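You operate a simulated robot arm through the tools that you are given. There is no shell and no other tool.

You run a simulated robot arm. Do the job below in one go: nothing can be reset, and whatever is moved stays where it is left.

TASK
Raise the striped valance to the job board's height and leave it hanging level.
Fine: two lifts; orange prop to 2 cm, level the batten by the teal prop, then the same to full height.

The check looks at the end state, three seconds after you hand in, the way a careful person would. Anything else that was tipped, shoved, dropped, spilled or broken makes it a failure.

THE ROBOT
A 7-joint arm with a two-finger parallel gripper, fixed in place. Base frame: the origin is on the floor under the middle of its stand, x ahead of it, y to its left, z up; the work surface is at about z = 0.5. Readings come in m, degrees, newtons and seconds.
With the tool pointing down near the work surface it reaches from about 0.1 to 0.62 m from the base axis. Its first joint turns from -66.0 to 66.0 degrees. Payload 1.57 kg.
The tool frame sits at the grasp point between the pads (the TCP): z along the fingers, y along the line on which they close. The tips reach 0.03 m beyond it. The gripper opens to 0.08 m. The fingers are 0.017 m wide and 0.012 m thick; the gripper's body (0.04 by 0.082 m) begins 0.08 m behind the TCP.
Orientation is that of the tool frame in the base frame, as [roll, pitch, yaw] about the fixed x, y, z axes, in that order (R = Rz(yaw) Ry(pitch) Rx(roll)). With the fingers straight down and closing along the base's y, the tool's x points along the base's -x, its y along +y and its z along -z.

THE INTERFACE
- The arm moves only by the tool drive_tool. Its argument "increments" is a list of rows, each a list of 7 numbers: the shift along the tool's x, y, z in m, then the turn, a rotation vector about the tool's x, y, z in degrees, then the opening, from 0 (shut) to 1 (fully open). In form: [[x, y, z, ax, ay, az, hand], ...]. A call has 1 to 20 rows; each row shifts and turns the commanded pose from where the row before left it, along the tool's axes as they then stand. A row lasts 0.2 s, in which the tool goes at most 0.05 m and 8.6 degrees; a call with a longer step from one row to the next is refused whole, and so is a gripper value outside its range. A pose out of reach is approached as far as the arm can. The call stops where the force on the tool passes 40 N (or 10 N more than at its start, if that is more) or the arm is blocked; 0.2 s more then pass. Each finger travels about 0.072 m/s and halts on what it meets, pressing with about 35 N; the grip force reading is that of the motor and also rises with nothing between the fingers. The clock runs only during rows and for 0.2 s after the last one: add rows that do not move to give the fingers time. The reply holds the time, the measured pose of the TCP, the force on the tool along the base axes, the opening and the grip force, in the units named above and with some noise, with the torque about the TCP (base axes, N m) and any sound that the robot's microphone picked up.
- Cameras (640 x 400 px; columns grow to the right, rows downward): "scene" is fixed at [0.0596, 0.4423, 1.4112]; the picture's right is [-0.70, -0.71, 0.00], its down [-0.50, 0.49, -0.71] and it looks along [0.51, -0.50, -0.70] (base axes); focal length 310 px, centre (320, 200). "wrist" rides on the gripper at [0.072, -0.007, -0.122] in the tool frame; the picture's right is [0.09, 1.00, 0.00], its down [-0.84, 0.08, -0.54] and it looks along [-0.54, 0.05, 0.84] (tool axes); focal length 238 px, centre (320, 200). There is no depth. A picture from a camera that has moved, and an enlarged one, comes with that camera's place and axes in the base frame and with its lens.
- grab_frame(camera): a new picture of that camera. No time passes.
- inspect(camera, box): a new picture of the part [left, top, right, bottom] of that camera's present view, enlarged. No time passes.
- finish_job(): hands the job in; it is judged then, once.

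Nothing tells you positions but the pictures and the camera data. Unless the task says otherwise, let go and move clear before handing in.

The tools are called as name(argument=value, ...) on one line, values as JSON. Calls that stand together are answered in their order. drive_tool: Moves the arm, as the interface text tells. Its arguments: {"type":"object","properties":{"increments":{"type":"array","items":{"type":"array","items":{"type":"number"}}}},"required":["increments"]} The other tools are called the same way: grab_frame (camera) takes a picture; inspect (camera, box) takes an enlarged picture of a part of a camera's view; finish_job () hands the job in.

At the start:

```text
time_s: 0.0
tool_pos: [0.4944, 0.1726, 0.9708]
tool_rot: [-180.0, 0.0, -179.9]
ft_force: [-0.6, 0.0, -0.6]
ft_torque: [-0.02, 0.03, -0.01]
opening: 0.0801
grasp_force: 0.0
```

scene: 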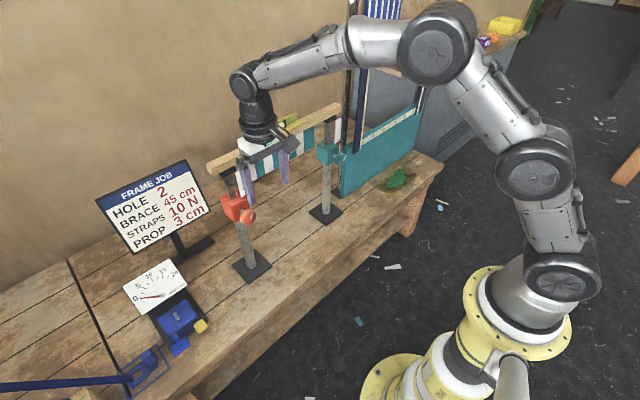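
wrist: 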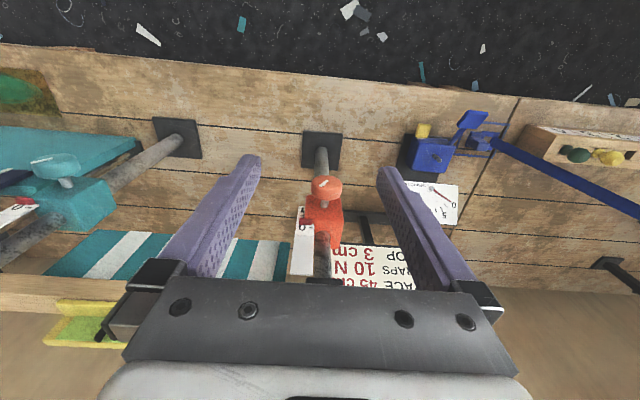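

I see a job board (prop 3 cm), an orange prop and a teal prop on stands with a batten and a striped valance, and the gripper above the orange prop. I'll look closer at everything before moving.

inspect(camera="scene", box=[200, 90, 360, 190])

inspect(camera="scene", box=[200, 180, 360, 280])

inspect(camera="scene", box=[90, 150, 250, 250])

inspect(camera="wrist", box=[220, 120, 420, 290])

inspect(camera="wrist", box=[0, 100, 220, 350])

```text
4.00 times, centred on (280, 140) of scene
camera zoom: at [0.0596, 0.4423, 1.4112], right [-0.7, -0.71, 0.0], down [-0.5, 0.49, -0.71], along [0.51, -0.5, -0.7], focal length 1240 px, centre (480, 440)
```

zoom: 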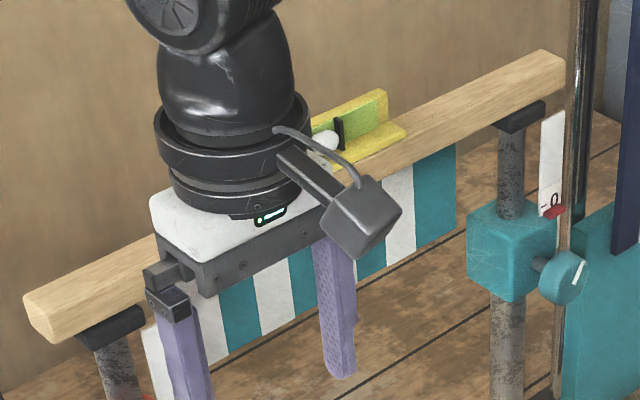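

```text
4.00 times, centred on (280, 230) of scene
camera zoom: at [0.0596, 0.4423, 1.4112], right [-0.7, -0.71, 0.0], down [-0.5, 0.49, -0.71], along [0.51, -0.5, -0.7], focal length 1240 px, centre (480, 80)
```

zoom: 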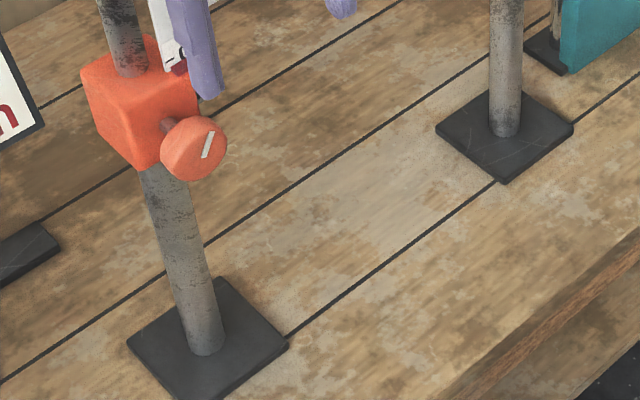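

```text
4.00 times, centred on (170, 200) of scene
camera zoom: at [0.0596, 0.4423, 1.4112], right [-0.7, -0.71, 0.0], down [-0.5, 0.49, -0.71], along [0.51, -0.5, -0.7], focal length 1240 px, centre (920, 200)
```

zoom: 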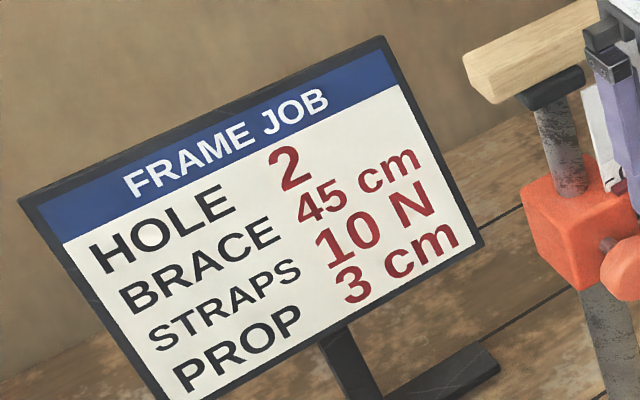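

```text
2.35 times, centred on (320, 205) of wrist
camera zoom: at [0.4238, 0.1659, 1.0921], right [-0.09, 1.0, 0.0], down [0.84, 0.08, 0.54], along [0.54, 0.05, -0.84], focal length 561 px, centre (320, 188)
```

zoom: 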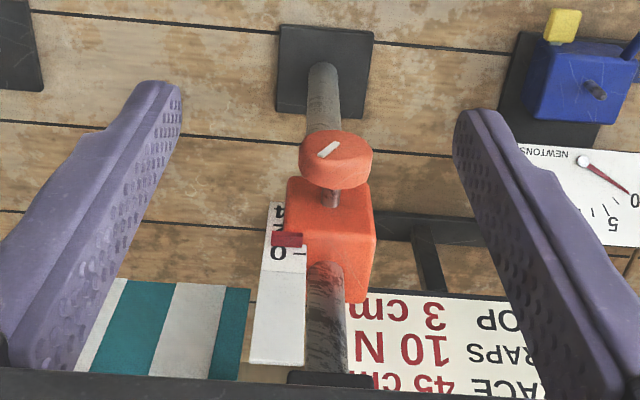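

```text
1.60 times, centred on (110, 225) of wrist
camera zoom: at [0.4238, 0.1659, 1.0921], right [-0.09, 1.0, 0.0], down [0.84, 0.08, 0.54], along [0.54, 0.05, -0.84], focal length 381 px, centre (656, 160)
```

zoom: 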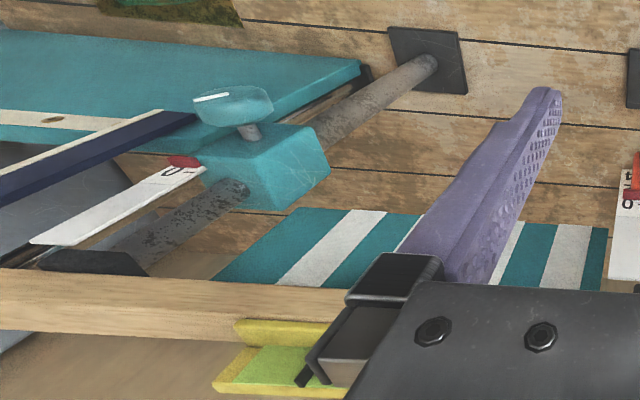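

The orange prop's knob is at roughly (0.587, 0.190, 0.807), facing the robot. The teal knob is near (0.594, -0.185, 0.792). I want a closer look at the teal side, its neighbours and the scales before approaching.

inspect(camera="scene", box=[300, 60, 460, 220])

inspect(camera="scene", box=[310, 110, 370, 180])

inspect(camera="wrist", box=[270, 160, 370, 290])

inspect(camera="scene", box=[200, 150, 280, 230])

```text
2.50 times, centred on (380, 140) of scene
camera zoom: at [0.0596, 0.4423, 1.4112], right [-0.7, -0.71, 0.0], down [-0.5, 0.49, -0.71], along [0.51, -0.5, -0.7], focal length 775 px, centre (170, 350)
```

zoom: 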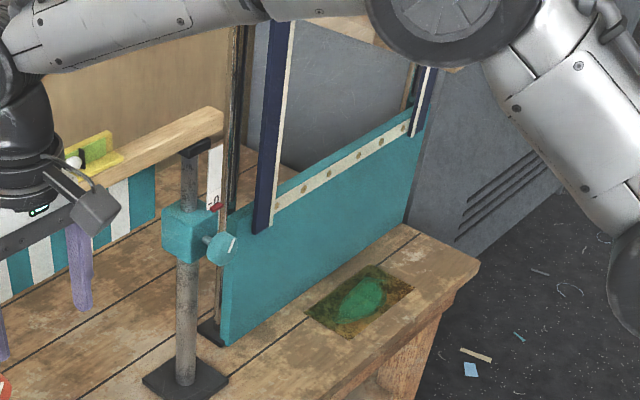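

```text
5.71 times, centred on (340, 145) of scene
camera zoom: at [0.0596, 0.4423, 1.4112], right [-0.7, -0.71, 0.0], down [-0.5, 0.49, -0.71], along [0.51, -0.5, -0.7], focal length 1771 px, centre (206, 514)
```

zoom: 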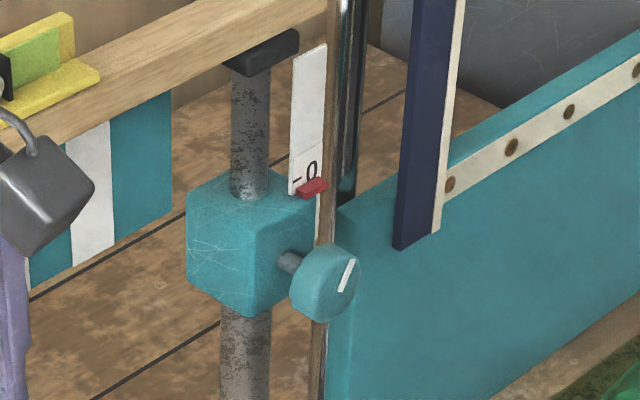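

```text
3.08 times, centred on (320, 225) of wrist
camera zoom: at [0.4238, 0.1659, 1.0921], right [-0.09, 1.0, 0.0], down [0.84, 0.08, 0.54], along [0.54, 0.05, -0.84], focal length 733 px, centre (320, 123)
```

zoom: 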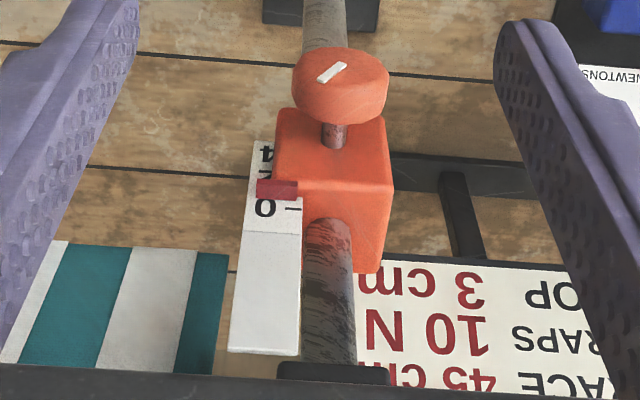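

```text
5.00 times, centred on (240, 190) of scene
camera zoom: at [0.0596, 0.4423, 1.4112], right [-0.7, -0.71, 0.0], down [-0.5, 0.49, -0.71], along [0.51, -0.5, -0.7], focal length 1550 px, centre (720, 250)
```

zoom: 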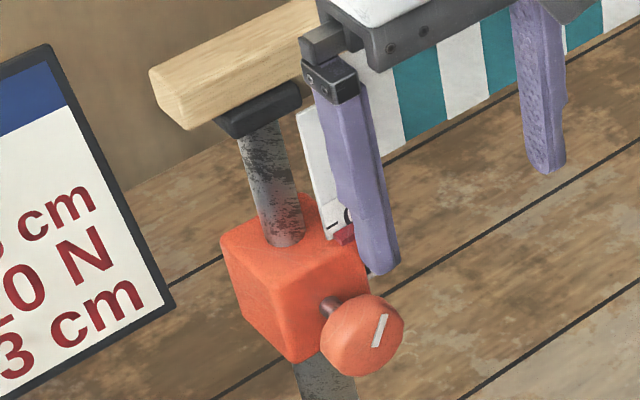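

The scene is clear: both knobs face the robot (-x), and the scales read 0 at the red pointers. I'll tilt the tool from straight down to pointing along +x at the present spot. That spot is well short of the batten, and I'll check how the arm follows.

drive_tool(increments=[[0, 0, 0, 0, -7.5, 0, 1], [0, 0, 0, 0, -7.5, 0, 1], [0, 0, 0, 0, -7.5, 0, 1], [0, 0, 0, 0, -7.5, 0, 1], [0, 0, 0, 0, -7.5, 0, 1], [0, 0, 0, 0, -7.5, 0, 1]])

```text
time_s: 1.4
tool_pos: [0.4943, 0.1735, 0.9717]
tool_rot: [179.8, 45.2, 180.0]
ft_force: [-0.5, 0.1, 0.6]
ft_torque: [0.0, 0.04, 0.03]
opening: 0.08
grasp_force: 0.1
```

drive_tool(increments=[[0, 0, 0, 0, -7.5, 0, 1], [0, 0, 0, 0, -7.5, 0, 1], [0, 0, 0, 0, -7.5, 0, 1], [0, 0, 0, 0, -7.5, 0, 1], [0, 0, 0, 0, -7.5, 0, 1], [0, 0, 0, 0, -7.5, 0, 1], [0, 0, 0, 0, 0, 0, 1]])

grab_frame(camera="scene")

grab_frame(camera="wrist")

```text
time_s: 3.0
tool_pos: [0.4959, 0.1714, 0.9707]
tool_rot: [16.6, 90.0, 16.7]
ft_force: [-0.7, 0.6, -0.7]
ft_torque: [0.02, -0.03, 0.0]
opening: 0.08
grasp_force: 0.2
```

```text
taken
```

scene: 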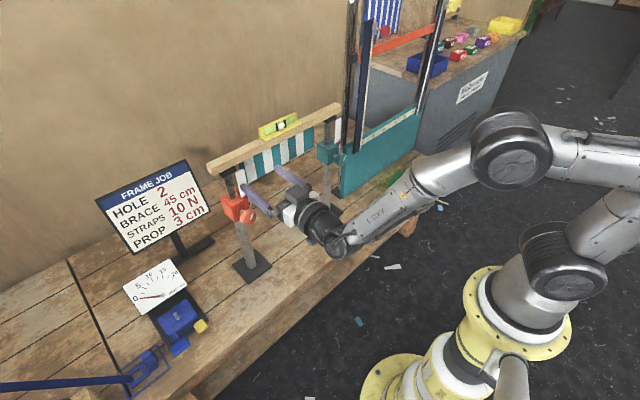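

```text
taken
camera wrist: at [0.3745, 0.1659, 0.8977], right [0.0, 1.0, -0.09], down [-0.54, 0.08, 0.84], along [0.84, 0.05, 0.54], focal length 238 px, centre (320, 200)
```

wrist: 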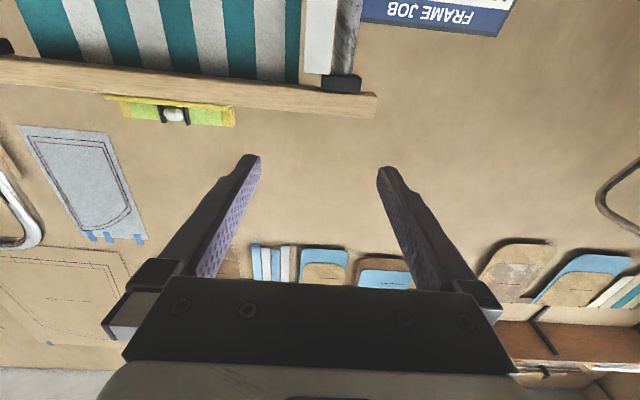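

The tool now points horizontally along +x, and the level on the batten is visible. I'll inspect the level, batten and both knobs from the scene camera with a clear view.

inspect(camera="scene", box=[200, 100, 360, 230])

inspect(camera="scene", box=[250, 105, 310, 145])

inspect(camera="scene", box=[210, 170, 270, 230])

inspect(camera="wrist", box=[90, 80, 250, 140])

```text
3.08 times, centred on (280, 165) of scene
camera zoom: at [0.0596, 0.4423, 1.4112], right [-0.7, -0.71, 0.0], down [-0.5, 0.49, -0.71], along [0.51, -0.5, -0.7], focal length 954 px, centre (443, 308)
```

zoom: 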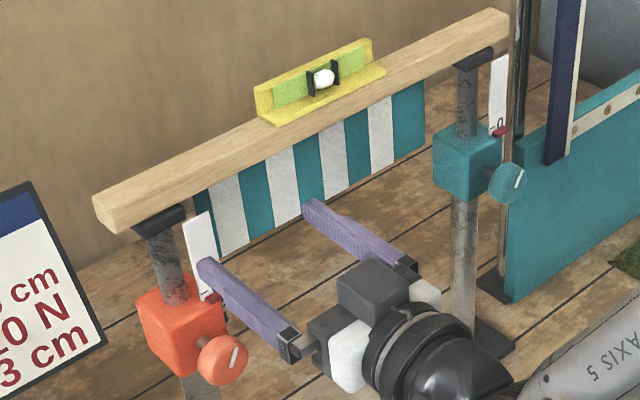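

```text
10.00 times, centred on (280, 125) of scene
camera zoom: at [0.0596, 0.4423, 1.4112], right [-0.7, -0.71, 0.0], down [-0.5, 0.49, -0.71], along [0.51, -0.5, -0.7], focal length 3100 px, centre (720, 950)
```

zoom: 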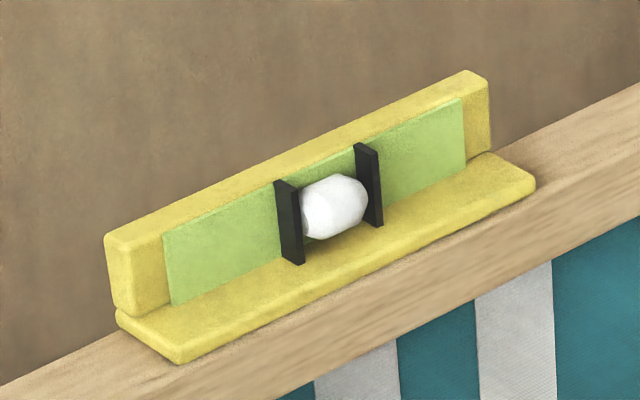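

```text
6.67 times, centred on (240, 200) of scene
camera zoom: at [0.0596, 0.4423, 1.4112], right [-0.7, -0.71, 0.0], down [-0.5, 0.49, -0.71], along [0.51, -0.5, -0.7], focal length 2067 px, centre (853, 200)
```

zoom: 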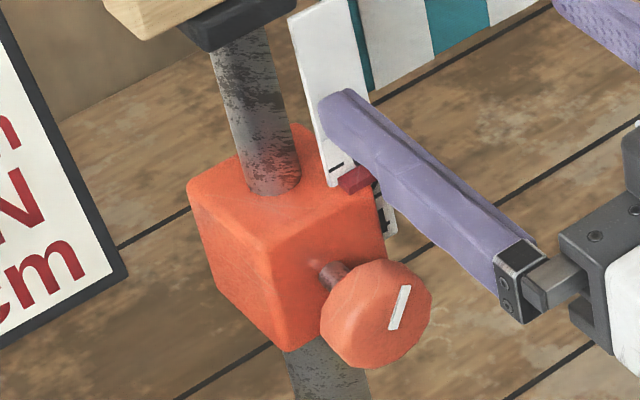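

```text
4.00 times, centred on (170, 110) of wrist
camera zoom: at [0.3745, 0.1659, 0.8977], right [0.0, 1.0, -0.09], down [-0.54, 0.08, 0.84], along [0.84, 0.05, 0.54], focal length 953 px, centre (920, 560)
```

zoom: 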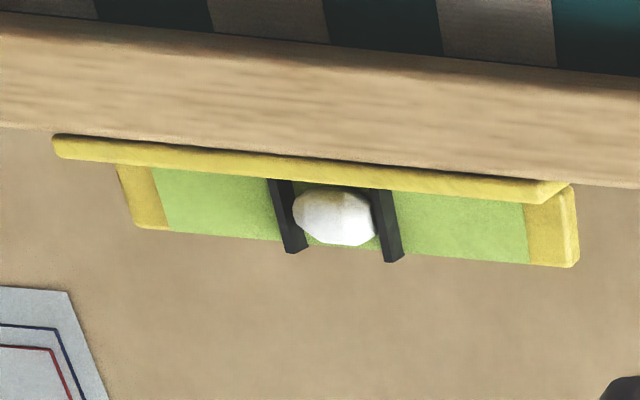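

The batten is level now, with the bubble centred between the marks. I'll descend to the orange knob's height and line up in front of it, with the tips still about 5 cm short.

drive_tool(increments=[[0.0327, 0.0037, 0, 0, 0, 0, 1], [0.0327, 0.0037, 0, 0, 0, 0, 1], [0.0327, 0.0037, 0, 0, 0, 0, 1], [0.0327, 0.0037, 0, 0, 0, 0, 1], [0.0327, 0.0037, 0, 0, 0, 0, 1], [0, 0, 0, 0, 0, 0, 1]])

grab_frame(camera="scene")

grab_frame(camera="wrist")

inspect(camera="scene", box=[210, 170, 290, 230])

```text
time_s: 4.4
tool_pos: [0.4955, 0.1938, 0.8067]
tool_rot: [-141.3, 90.0, -141.4]
ft_force: [0.0, 0.2, 0.5]
ft_torque: [0.0, -0.01, -0.02]
opening: 0.0799
grasp_force: 0.0
```

```text
taken
```

scene: 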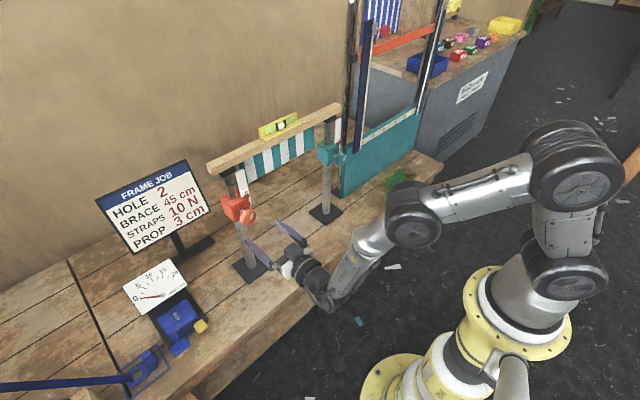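

```text
taken
camera wrist: at [0.374, 0.1873, 0.7345], right [0.0, 1.0, -0.09], down [-0.54, 0.08, 0.84], along [0.84, 0.05, 0.54], focal length 238 px, centre (320, 200)
```

wrist: 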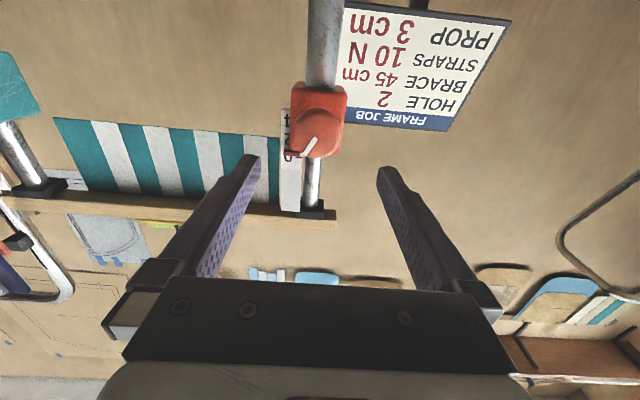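

```text
6.67 times, centred on (250, 200) of scene
camera zoom: at [0.0596, 0.4423, 1.4112], right [-0.7, -0.71, 0.0], down [-0.5, 0.49, -0.71], along [0.51, -0.5, -0.7], focal length 2067 px, centre (787, 200)
```

zoom: 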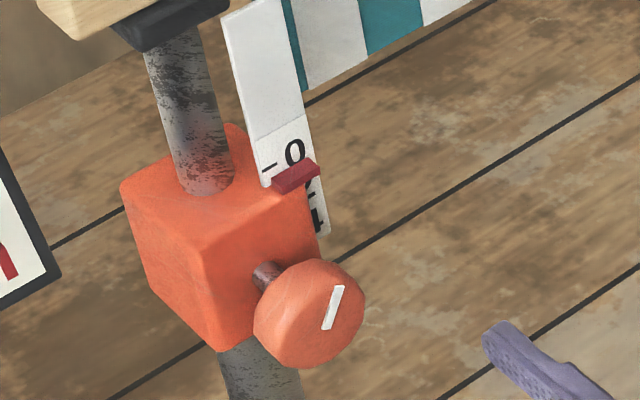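

I'm in front of the orange knob. I'll zoom with the wrist camera to refine the alignment.

inspect(camera="wrist", box=[270, 70, 370, 170])

```text
4.00 times, centred on (320, 120) of wrist
camera zoom: at [0.374, 0.1873, 0.7345], right [0.0, 1.0, -0.09], down [-0.54, 0.08, 0.84], along [0.84, 0.05, 0.54], focal length 953 px, centre (320, 520)
```

zoom: 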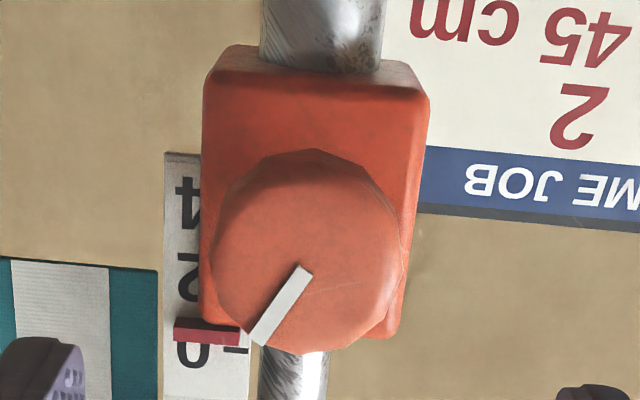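

From two wrist views, the knob face is near (0.584, 0.191, 0.802) and about 4.3 cm across. I'll move closer with the tips just short of the knob, then check centring.

drive_tool(increments=[[0.0025, 0, 0.02, 0, 0, 0, 1], [0.0025, 0, 0.02, 0, 0, 0, 1], [0, 0, 0, 0, 0, 0, 1], [0, 0, 0, 0, 0, 0, 1]])

grab_frame(camera="wrist")

inspect(camera="wrist", box=[240, 90, 400, 190])

inspect(camera="scene", box=[210, 170, 290, 230])

```text
time_s: 5.4
tool_pos: [0.5348, 0.1916, 0.8005]
tool_rot: [-58.8, 90.0, -58.8]
ft_force: [0.1, -0.3, -0.2]
ft_torque: [0.01, -0.01, 0.02]
opening: 0.0799
grasp_force: 0.1
```

```text
taken
camera wrist: at [0.4133, 0.1855, 0.7282], right [0.0, 1.0, -0.09], down [-0.54, 0.08, 0.84], along [0.84, 0.05, 0.54], focal length 238 px, centre (320, 200)
```

wrist: 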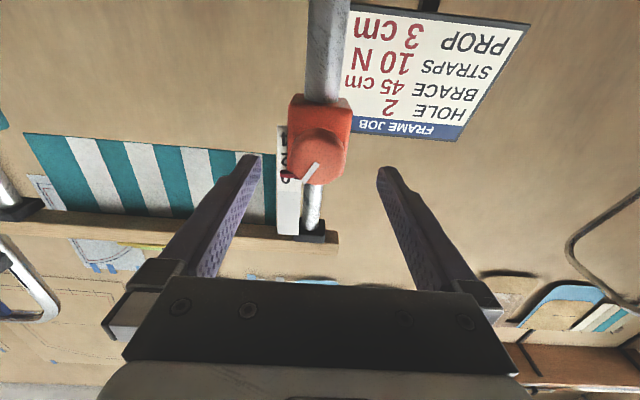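

```text
4.00 times, centred on (320, 140) of wrist
camera zoom: at [0.4133, 0.1855, 0.7282], right [0.0, 1.0, -0.09], down [-0.54, 0.08, 0.84], along [0.84, 0.05, 0.54], focal length 953 px, centre (320, 440)
```

zoom: 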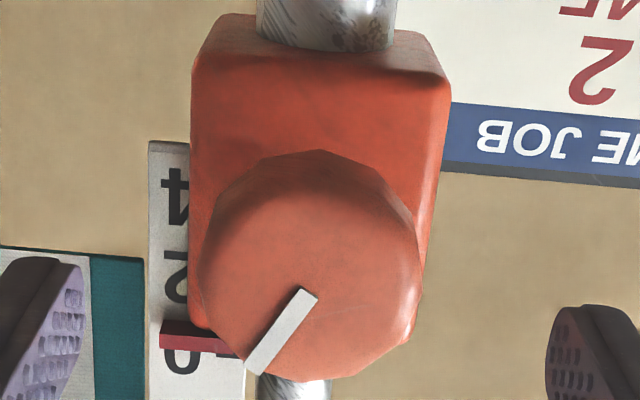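

```text
6.67 times, centred on (250, 200) of scene
camera zoom: at [0.0596, 0.4423, 1.4112], right [-0.7, -0.71, 0.0], down [-0.5, 0.49, -0.71], along [0.51, -0.5, -0.7], focal length 2067 px, centre (787, 200)
```

zoom: 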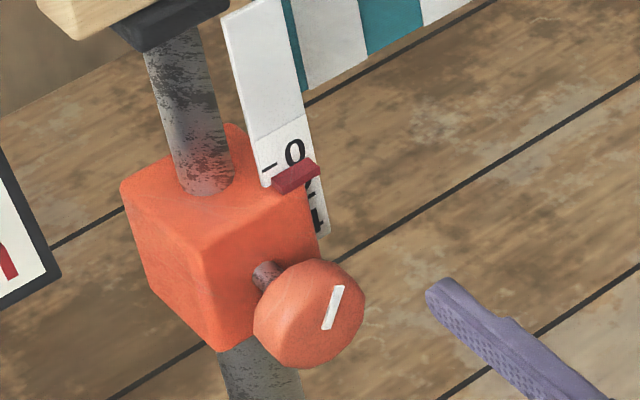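

The knob sits about 2 mm to -y of my tool axis and is nearly right in height. I'll correct that, then roll the open gripper 90° about its axis. That checks the centring from a second side and the wrist's range.

drive_tool(increments=[[-0.001, -0.002, 0, 0, 0, 0, 1], [0, 0, 0, 0, 0, 8.5, 1], [0, 0, 0, 0, 0, 8.5, 1], [0, 0, 0, 0, 0, 8.5, 1], [0, 0, 0, 0, 0, 8.5, 1], [0, 0, 0, 0, 0, 8.5, 1], [0, 0, 0, 0, 0, 8.5, 1], [0, 0, 0, 0, 0, 8.5, 1], [0, 0, 0, 0, 0, 8.5, 1], [0, 0, 0, 0, 0, 8.5, 1], [0, 0, 0, 0, 0, 8.5, 1], [0, 0, 0, 0, 0, 5, 1], [0, 0, 0, 0, 0, 0, 1]])

grab_frame(camera="wrist")

inspect(camera="wrist", box=[240, 90, 400, 190])

grab_frame(camera="scene")

```text
time_s: 6.2
tool_pos: [0.5583, 0.2126, 0.7936]
tool_rot: [96.9, 77.3, 94.2]
ft_force: [-1.6, -0.6, -0.1]
ft_torque: [0.07, 0.06, -0.07]
opening: 0.0801
grasp_force: 0.1
out of reach, approached as far as the arm can: row 2, 3
stopped in row 3: the force on the tool passed its limit at 56 N (the readings are from after the stop); the commanded pose is now the measured one
```

```text
taken
camera wrist: at [0.4358, 0.2281, 0.7254], right [0.04, 0.99, 0.13], down [-0.52, -0.09, 0.85], along [0.85, -0.11, 0.52], focal length 238 px, centre (320, 200)
```

wrist: 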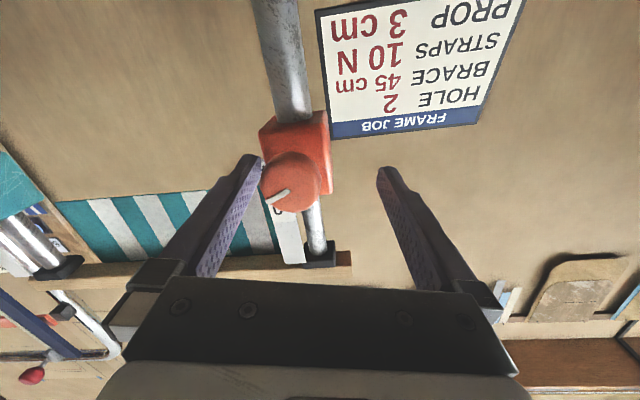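

```text
4.00 times, centred on (320, 140) of wrist
camera zoom: at [0.4358, 0.2281, 0.7254], right [0.04, 0.99, 0.13], down [-0.52, -0.09, 0.85], along [0.85, -0.11, 0.52], focal length 953 px, centre (320, 440)
```

zoom: 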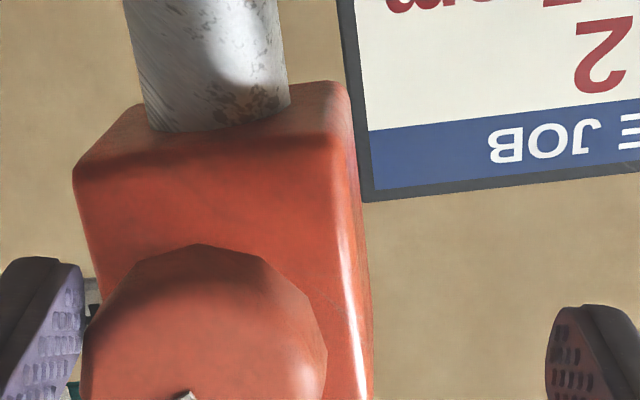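

```text
taken
```

scene: 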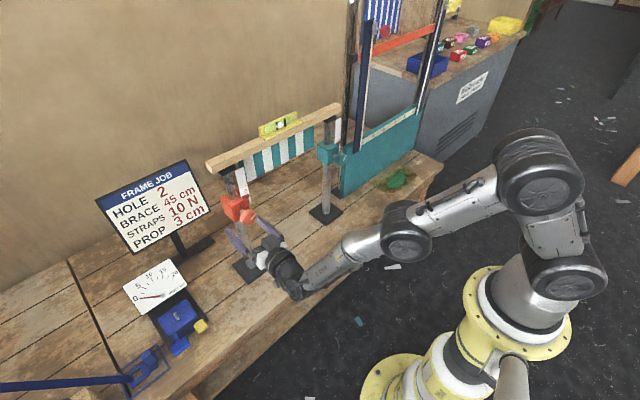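

Rolling in +az ran out of reach quickly, and the tool lurched and touched something. I'll check that nothing shifted before continuing.

inspect(camera="scene", box=[200, 100, 360, 230])

inspect(camera="scene", box=[210, 170, 290, 230])

inspect(camera="scene", box=[200, 180, 360, 280])

inspect(camera="wrist", box=[220, 110, 380, 240])

```text
3.08 times, centred on (280, 165) of scene
camera zoom: at [0.0595, 0.4423, 1.4112], right [-0.7, -0.71, 0.0], down [-0.5, 0.49, -0.71], along [0.51, -0.5, -0.7], focal length 954 px, centre (443, 308)
```

zoom: 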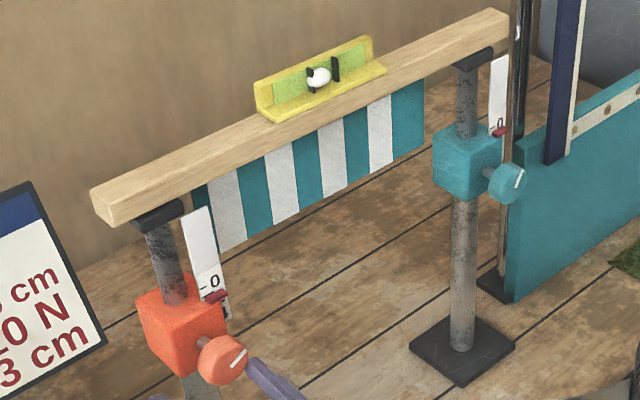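

```text
6.67 times, centred on (250, 200) of scene
camera zoom: at [0.0595, 0.4423, 1.4112], right [-0.7, -0.71, 0.0], down [-0.5, 0.49, -0.71], along [0.51, -0.5, -0.7], focal length 2067 px, centre (787, 200)
```

zoom: 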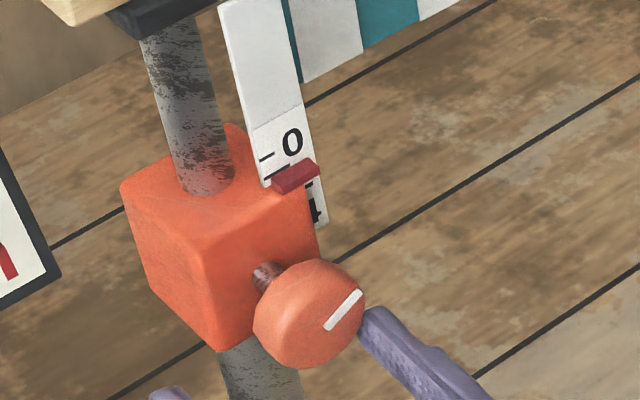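

```text
4.00 times, centred on (280, 230) of scene
camera zoom: at [0.0595, 0.4423, 1.4112], right [-0.7, -0.71, 0.0], down [-0.5, 0.49, -0.71], along [0.51, -0.5, -0.7], focal length 1240 px, centre (480, 80)
```

zoom: 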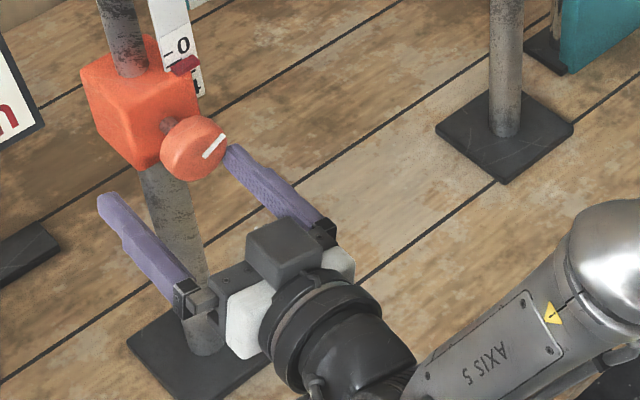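

```text
3.08 times, centred on (300, 175) of wrist
camera zoom: at [0.4358, 0.2281, 0.7254], right [0.04, 0.99, 0.13], down [-0.52, -0.09, 0.85], along [0.85, -0.11, 0.52], focal length 733 px, centre (382, 277)
```

zoom: 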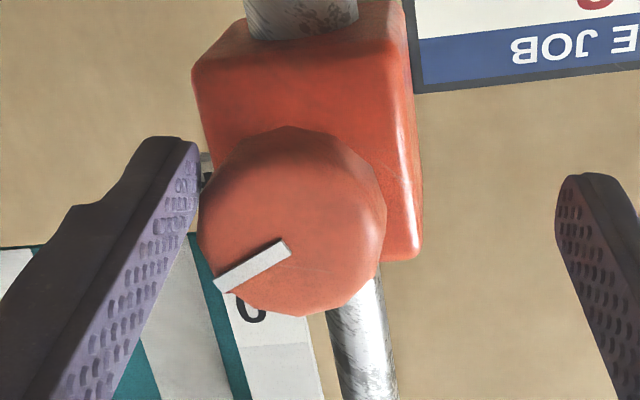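

No harm done. The finger only brushed the orange knob, turning it about 30° clockwise and raising the prop roughly half a cm, so clockwise (+az) raises it. The wrist is near its roll limit at +13°, so I'll back off, straighten up, and roll in the negative direction instead.

drive_tool(increments=[[0, -0.003, -0.01, 0, 0, 0, 1], [0, -0.001, -0.03, 0, 0, 0, 1], [0, 0, -0.03, 0, 0, 0, 1], [0, 0, 0, -2.8, -0.9, 0, 1], [0, 0, 0, 0, 0, -6.5, 1], [0, 0, 0, 0, 0, -6.2, 1], [0, 0, 0, 0, 0, 0, 1]])

grab_frame(camera="wrist")

```text
time_s: 7.8
tool_pos: [0.5244, 0.2536, 0.8021]
tool_rot: [165.4, 90.0, 165.4]
ft_force: [0.2, -0.1, 0.2]
ft_torque: [0.04, -0.03, 0.02]
opening: 0.0801
grasp_force: 0.0
out of reach, approached as far as the arm can: row 1, 2, 3, 4
```

```text
taken
camera wrist: at [0.4031, 0.247, 0.7293], right [0.0, 1.0, -0.09], down [-0.54, 0.08, 0.84], along [0.84, 0.05, 0.54], focal length 238 px, centre (320, 200)
```

wrist: 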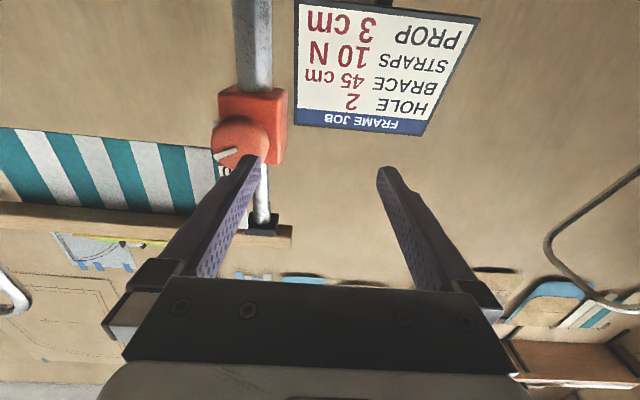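

I'm clear of the knob and straight again, at y=0.254. I'll back up to x≈0.49, shift to the knob's y, then roll negative in small stages to learn the range.

drive_tool(increments=[[0, 0, -0.034, 0, 0, 0, 1], [0, -0.031, 0, 0, 0, 0, 1], [0, -0.031, 0, 0, 0, 0, 1], [0, 0, 0, 0, 0, -8, 1], [0, 0, 0, 0, 0, -8, 1], [0, 0, 0, 0, 0, -8, 1], [0, 0, 0, 0, 0, 0, 1]])

```text
time_s: 9.4
tool_pos: [0.4899, 0.1921, 0.8009]
tool_rot: [-89.9, 66.0, -89.6]
ft_force: [0.8, -0.3, 0.0]
ft_torque: [0.0, 0.0, -0.01]
opening: 0.0801
grasp_force: 0.1
```

Rolling negative works. I'll continue to -90° and watch for any reach warnings.

drive_tool(increments=[[0, 0, 0, 0, 0, -8.25, 1], [0, 0, 0, 0, 0, -8.25, 1], [0, 0, 0, 0, 0, -8.25, 1], [0, 0, 0, 0, 0, -8.25, 1], [0, 0, 0, 0, 0, -8.25, 1], [0, 0, 0, 0, 0, -8.25, 1], [0, 0, 0, 0, 0, -8.25, 1], [0, 0, 0, 0, 0, -8.25, 1], [0, 0, 0, 0, 0, 0, 1]])

grab_frame(camera="wrist")

grab_frame(camera="scene")

```text
time_s: 11.4
tool_pos: [0.49, 0.1912, 0.8006]
tool_rot: [-90.0, -0.1, -89.9]
ft_force: [0.1, 0.0, -0.4]
ft_torque: [-0.02, 0.02, 0.02]
opening: 0.0801
grasp_force: 0.0
```

```text
taken
camera wrist: at [0.3686, 0.1194, 0.8075], right [0.0, -0.09, -1.0], down [-0.54, 0.83, -0.08], along [0.84, 0.54, -0.05], focal length 238 px, centre (320, 200)
```

wrist: 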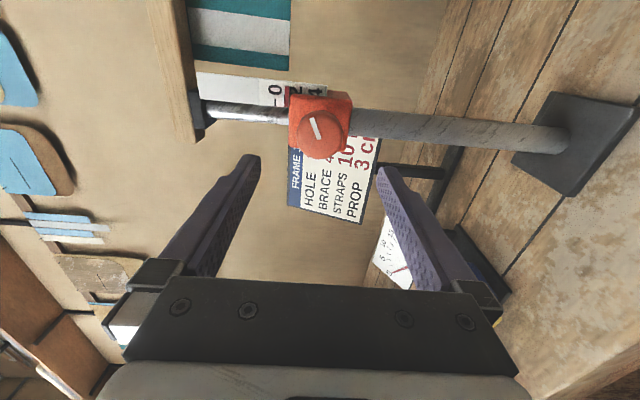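

```text
taken
```

scene: 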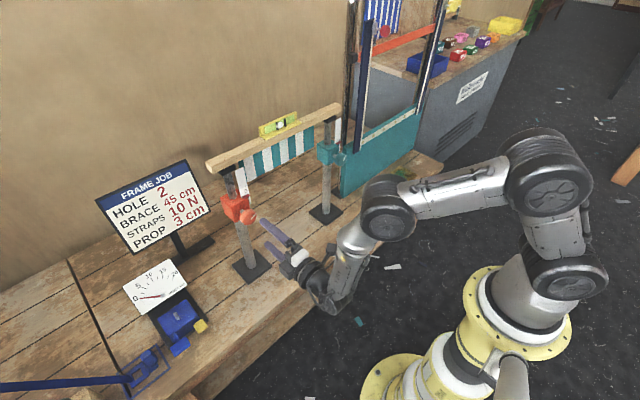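

At φ=-90° the wrist camera sees the orange scale directly from the -y side. I'll zoom in to read the scale and check centring.

inspect(camera="wrist", box=[240, 70, 380, 170])

inspect(camera="wrist", box=[250, 70, 310, 110])

inspect(camera="scene", box=[250, 105, 310, 145])

```text
4.00 times, centred on (310, 120) of wrist
camera zoom: at [0.3686, 0.1194, 0.8075], right [0.0, -0.09, -1.0], down [-0.54, 0.83, -0.08], along [0.84, 0.54, -0.05], focal length 953 px, centre (360, 520)
```

zoom: 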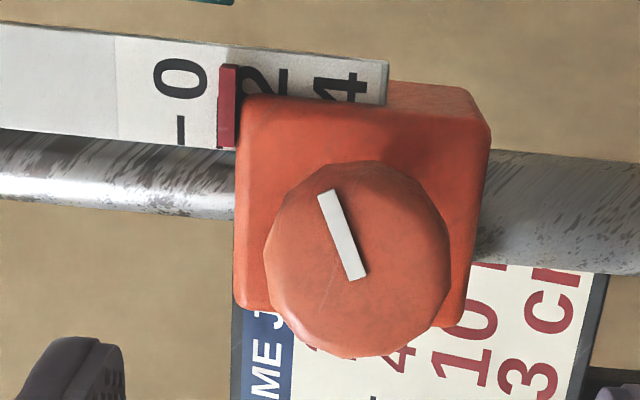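

```text
10.00 times, centred on (280, 90) of wrist
camera zoom: at [0.3686, 0.1194, 0.8075], right [0.0, -0.09, -1.0], down [-0.54, 0.83, -0.08], along [0.84, 0.54, -0.05], focal length 2384 px, centre (720, 1300)
```

zoom: 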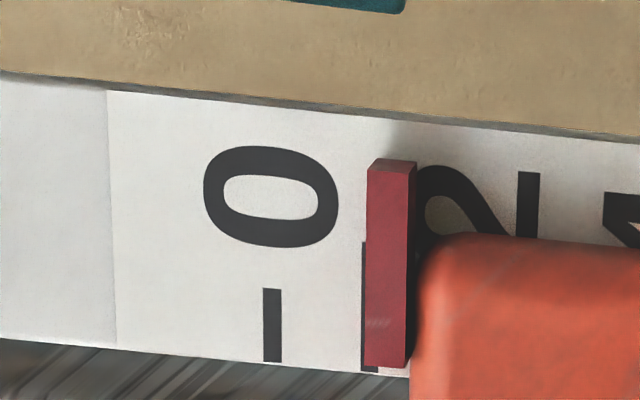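

```text
10.00 times, centred on (280, 125) of scene
camera zoom: at [0.0596, 0.4423, 1.4112], right [-0.7, -0.71, 0.0], down [-0.5, 0.49, -0.71], along [0.51, -0.5, -0.7], focal length 3100 px, centre (720, 950)
```

zoom: 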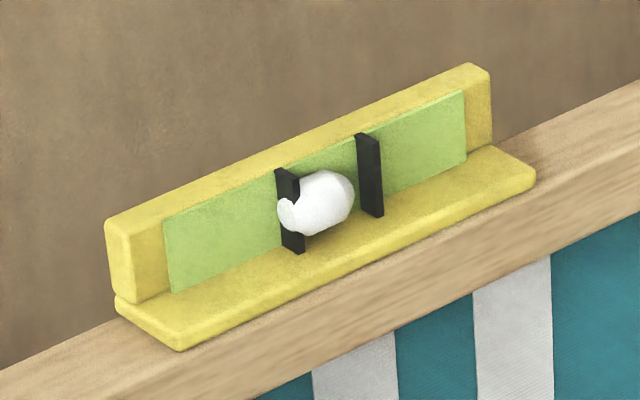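

The knob is in view, and the orange scale now looks like it reads a bit above 1 cm. To read the pointer without parallax, I'll raise the camera to the pointer's own height.

drive_tool(increments=[[0, -0.02, 0, 0, 0, 0, 1], [0, -0.018, 0, 0, 0, 0, 1], [0, 0, 0, 0, 0, 0, 1]])

inspect(camera="wrist", box=[280, 70, 360, 120])

inspect(camera="wrist", box=[240, 60, 440, 180])

```text
time_s: 12.2
tool_pos: [0.4907, 0.1904, 0.8415]
tool_rot: [-90.0, 0.0, -89.8]
ft_force: [-0.4, 0.3, -0.3]
ft_torque: [0.03, 0.0, -0.02]
opening: 0.08
grasp_force: 0.0
```

```text
8.00 times, centred on (320, 95) of wrist
camera zoom: at [0.3687, 0.1191, 0.8462], right [0.0, -0.09, -1.0], down [-0.54, 0.84, -0.08], along [0.84, 0.54, -0.05], focal length 1907 px, centre (320, 1040)
```

zoom: 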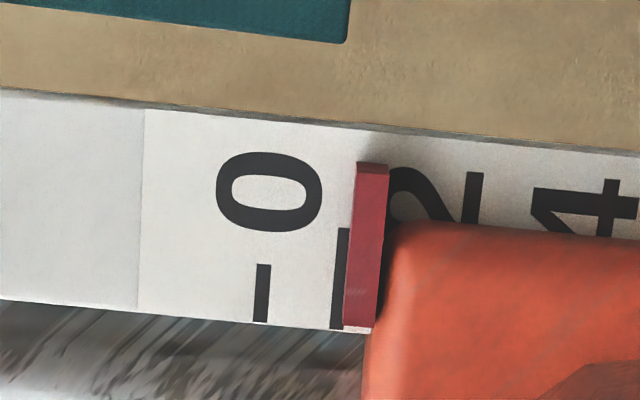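

```text
3.20 times, centred on (340, 120) of wrist
camera zoom: at [0.3687, 0.1191, 0.8462], right [0.0, -0.09, -1.0], down [-0.54, 0.84, -0.08], along [0.84, 0.54, -0.05], focal length 763 px, centre (256, 456)
```

zoom: 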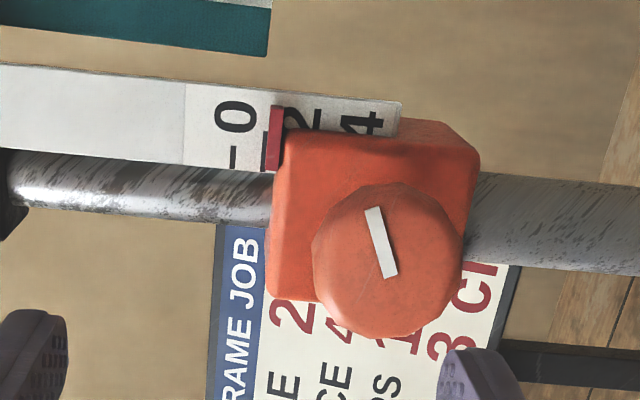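

The orange scale reads about 1.3 cm at the pointer centre (batten slightly high on the orange side, as expected). I'll return to the knob's height, approach with the fingers vertical, and check centring just before entering.

drive_tool(increments=[[0.0016, 0.0181, 0, 0, 0, 0, 1], [0, 0.0181, 0, 0, 0, 0, 1], [0, 0, 0.022, 0, 0, 0, 1], [0, 0, 0.022, 0, 0, 0, 1], [0, 0, 0, 0, 0, 0, 1]])

inspect(camera="wrist", box=[220, 80, 420, 220])

```text
time_s: 13.4
tool_pos: [0.5318, 0.1888, 0.8018]
tool_rot: [-89.9, 0.0, -89.8]
ft_force: [-0.1, -0.7, 0.1]
ft_torque: [-0.01, 0.0, 0.02]
opening: 0.08
grasp_force: 0.0
```

```text
2.86 times, centred on (320, 150) of wrist
camera zoom: at [0.4108, 0.1165, 0.8075], right [0.0, -0.09, -1.0], down [-0.54, 0.83, -0.08], along [0.84, 0.54, -0.05], focal length 681 px, centre (320, 343)
```

zoom: 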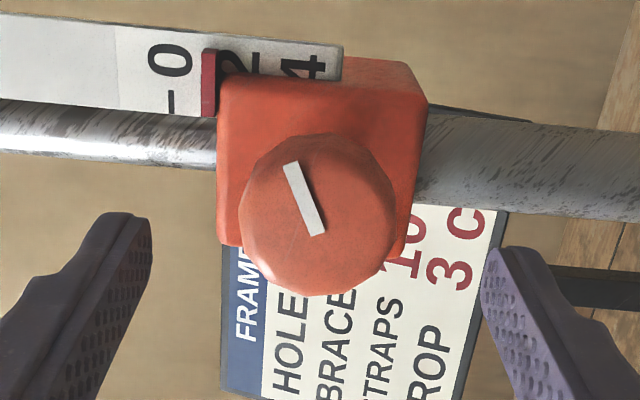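

Centring is within about 2 mm. I'll nudge up 1.8 mm, advance around the knob (tips ending about 1.5 cm short of the collar), and close partway to check.

drive_tool(increments=[[0, -0.0018, 0.015, 0, 0, 0, 1], [0, 0, 0.015, 0, 0, 0, 1], [0, 0, 0.015, 0, 0, 0, 1], [0, 0, 0, 0, 0, 0, 0.64], [0, 0, 0, 0, 0, 0, 0.64], [0, 0, 0, 0, 0, 0, 0.64]])

grab_frame(camera="wrist")

inspect(camera="wrist", box=[240, 120, 400, 240])

inspect(camera="scene", box=[210, 170, 290, 230])

```text
time_s: 14.8
tool_pos: [0.5798, 0.1896, 0.8043]
tool_rot: [-89.9, 0.0, -89.8]
ft_force: [-0.1, -0.5, 0.7]
ft_torque: [-0.05, 0.02, 0.0]
opening: 0.0513
grasp_force: 0.1
```

```text
taken
camera wrist: at [0.4578, 0.118, 0.8102], right [0.0, -0.09, -1.0], down [-0.54, 0.83, -0.08], along [0.84, 0.54, -0.05], focal length 238 px, centre (320, 200)
```

wrist: 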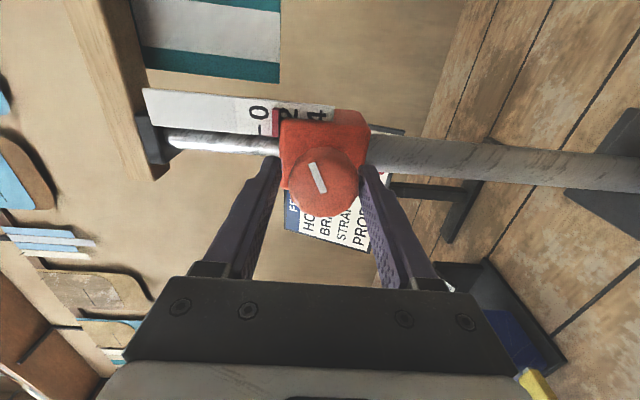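

```text
3.33 times, centred on (320, 180) of wrist
camera zoom: at [0.4578, 0.118, 0.8102], right [0.0, -0.09, -1.0], down [-0.54, 0.83, -0.08], along [0.84, 0.54, -0.05], focal length 794 px, centre (320, 267)
```

zoom: 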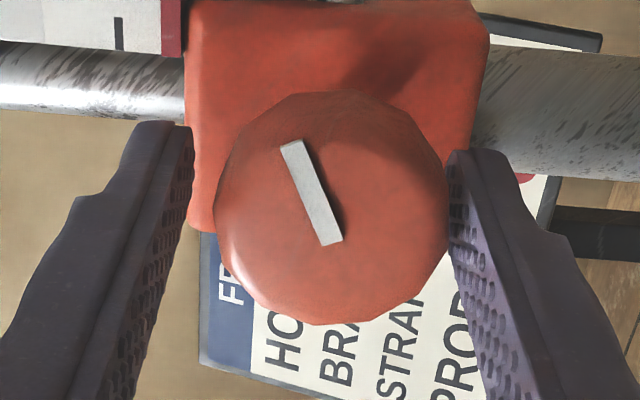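

```text
6.67 times, centred on (250, 200) of scene
camera zoom: at [0.0596, 0.4423, 1.4112], right [-0.7, -0.71, 0.0], down [-0.5, 0.49, -0.71], along [0.51, -0.5, -0.7], focal length 2067 px, centre (787, 200)
```

zoom: 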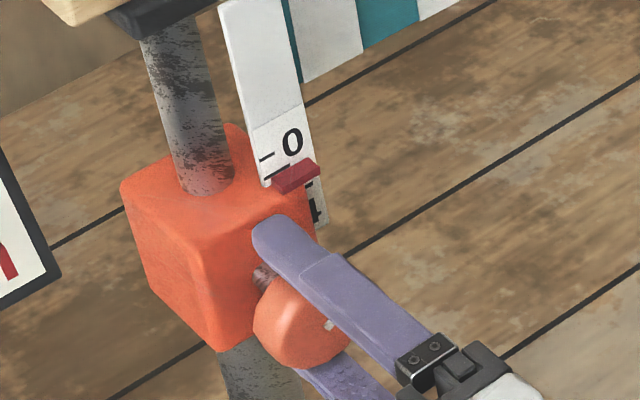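

The knob is about 1.5 mm low relative to the finger centre. I'll shift down 1.4 mm, close onto the knob, and check the readings.

drive_tool(increments=[[0.0005, 0.0014, 0, 0, 0, 0, 0.6], [0, 0, 0, 0, 0, 0, 0.57], [0, 0, 0, 0, 0, 0, 0.54], [0, 0, 0, 0, 0, 0, 0.51], [0, 0, 0, 0, 0, 0, 0.48], [0, 0, 0, 0, 0, 0, 0.45], [0, 0, 0, 0, 0, 0, 0.45]])

inspect(camera="wrist", box=[240, 120, 400, 240])

inspect(camera="scene", box=[200, 100, 360, 230])

```text
time_s: 16.4
tool_pos: [0.5788, 0.188, 0.8031]
tool_rot: [-90.1, 0.0, -89.9]
ft_force: [0.0, -2.1, -9.3]
ft_torque: [-0.01, 0.15, 0.05]
opening: 0.0443
grasp_force: 4.7
```

```text
3.33 times, centred on (320, 180) of wrist
camera zoom: at [0.4577, 0.1165, 0.8089], right [0.0, -0.09, -1.0], down [-0.54, 0.84, -0.08], along [0.84, 0.54, -0.05], focal length 794 px, centre (320, 267)
```

zoom: 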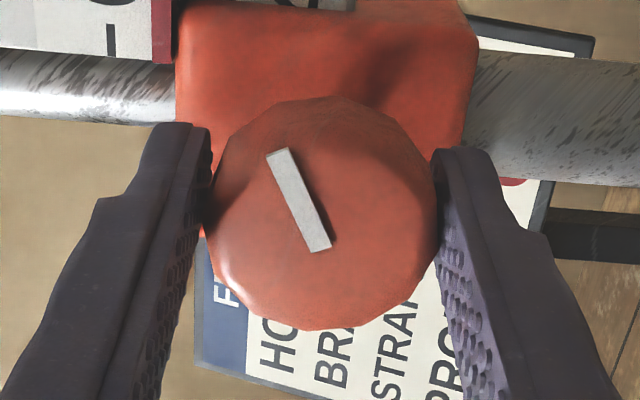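

```text
3.08 times, centred on (280, 165) of scene
camera zoom: at [0.0597, 0.4423, 1.4112], right [-0.7, -0.71, 0.0], down [-0.5, 0.49, -0.71], along [0.51, -0.5, -0.7], focal length 954 px, centre (443, 308)
```

zoom: 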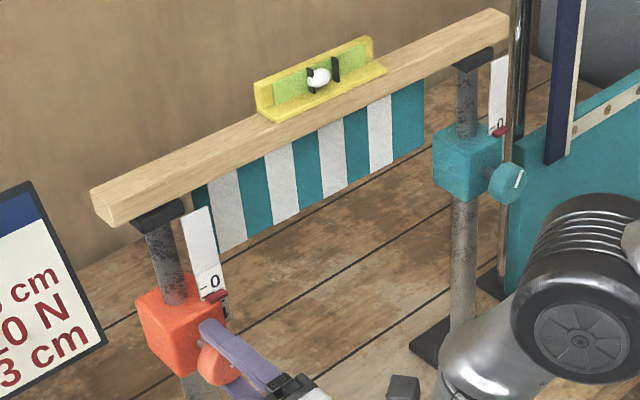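

The lower finger bears slightly first (-9 N in z), so the tool is about 1 mm high. I'll ease it down and close firmly.

drive_tool(increments=[[0, 0.0008, 0, 0, 0, 0, 0.45], [0, 0, 0, 0, 0, 0, 0.4], [0, 0, 0, 0, 0, 0, 0.3], [0, 0, 0, 0, 0, 0, 0.3]])

```text
time_s: 17.4
tool_pos: [0.5787, 0.1889, 0.8015]
tool_rot: [-89.9, 0.0, -89.8]
ft_force: [-15.7, -1.9, -4.1]
ft_torque: [0.0, -0.17, -0.38]
opening: 0.0432
grasp_force: 44.2
```

The knob is gripped firmly (opening 43 mm). I'll turn it clockwise (+az) by a small amount first and check the effect.

drive_tool(increments=[[0, 0, 0, 0, 0, 4, 0.3], [0, 0, 0, 0, 0, 4, 0.3], [0, 0, 0, 0, 0, 4, 0.3], [0, 0, 0, 0, 0, 4, 0.3], [0, 0, 0, 0, 0, 0, 0.3]])

inspect(camera="scene", box=[210, 160, 290, 220])

inspect(camera="wrist", box=[220, 80, 420, 240])

```text
time_s: 18.6
tool_pos: [0.5793, 0.1887, 0.8018]
tool_rot: [-90.3, 16.1, -90.0]
ft_force: [1.4, -4.0, -15.8]
ft_torque: [-0.06, 0.01, 1.09]
opening: 0.0435
grasp_force: 44.8
```

```text
6.67 times, centred on (250, 190) of scene
camera zoom: at [0.0599, 0.4423, 1.4112], right [-0.7, -0.71, 0.0], down [-0.5, 0.49, -0.71], along [0.51, -0.5, -0.7], focal length 2067 px, centre (787, 267)
```

zoom: 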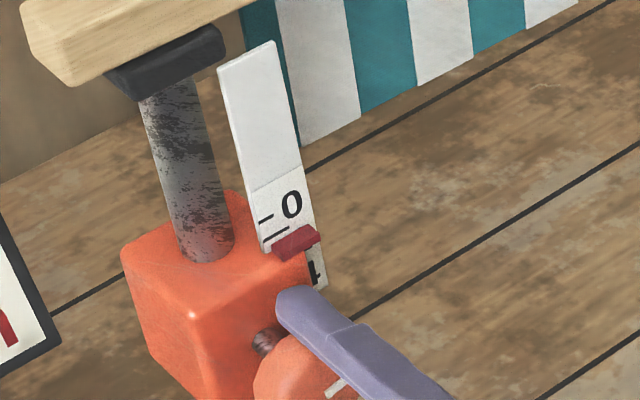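

```text
2.50 times, centred on (320, 160) of wrist
camera zoom: at [0.4578, 0.1176, 0.788], right [0.0, 0.19, -0.98], down [-0.54, 0.82, 0.16], along [0.84, 0.54, 0.1], focal length 596 px, centre (320, 300)
```

zoom: 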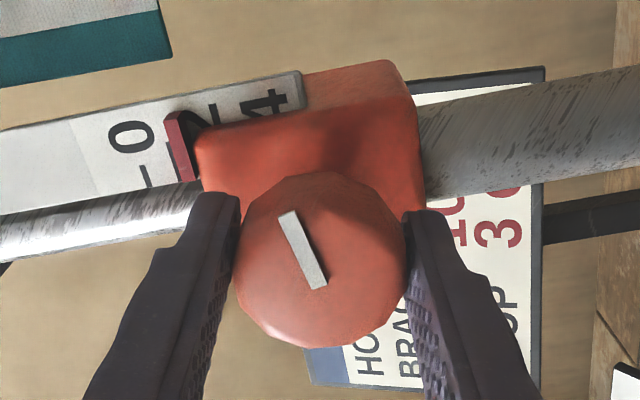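

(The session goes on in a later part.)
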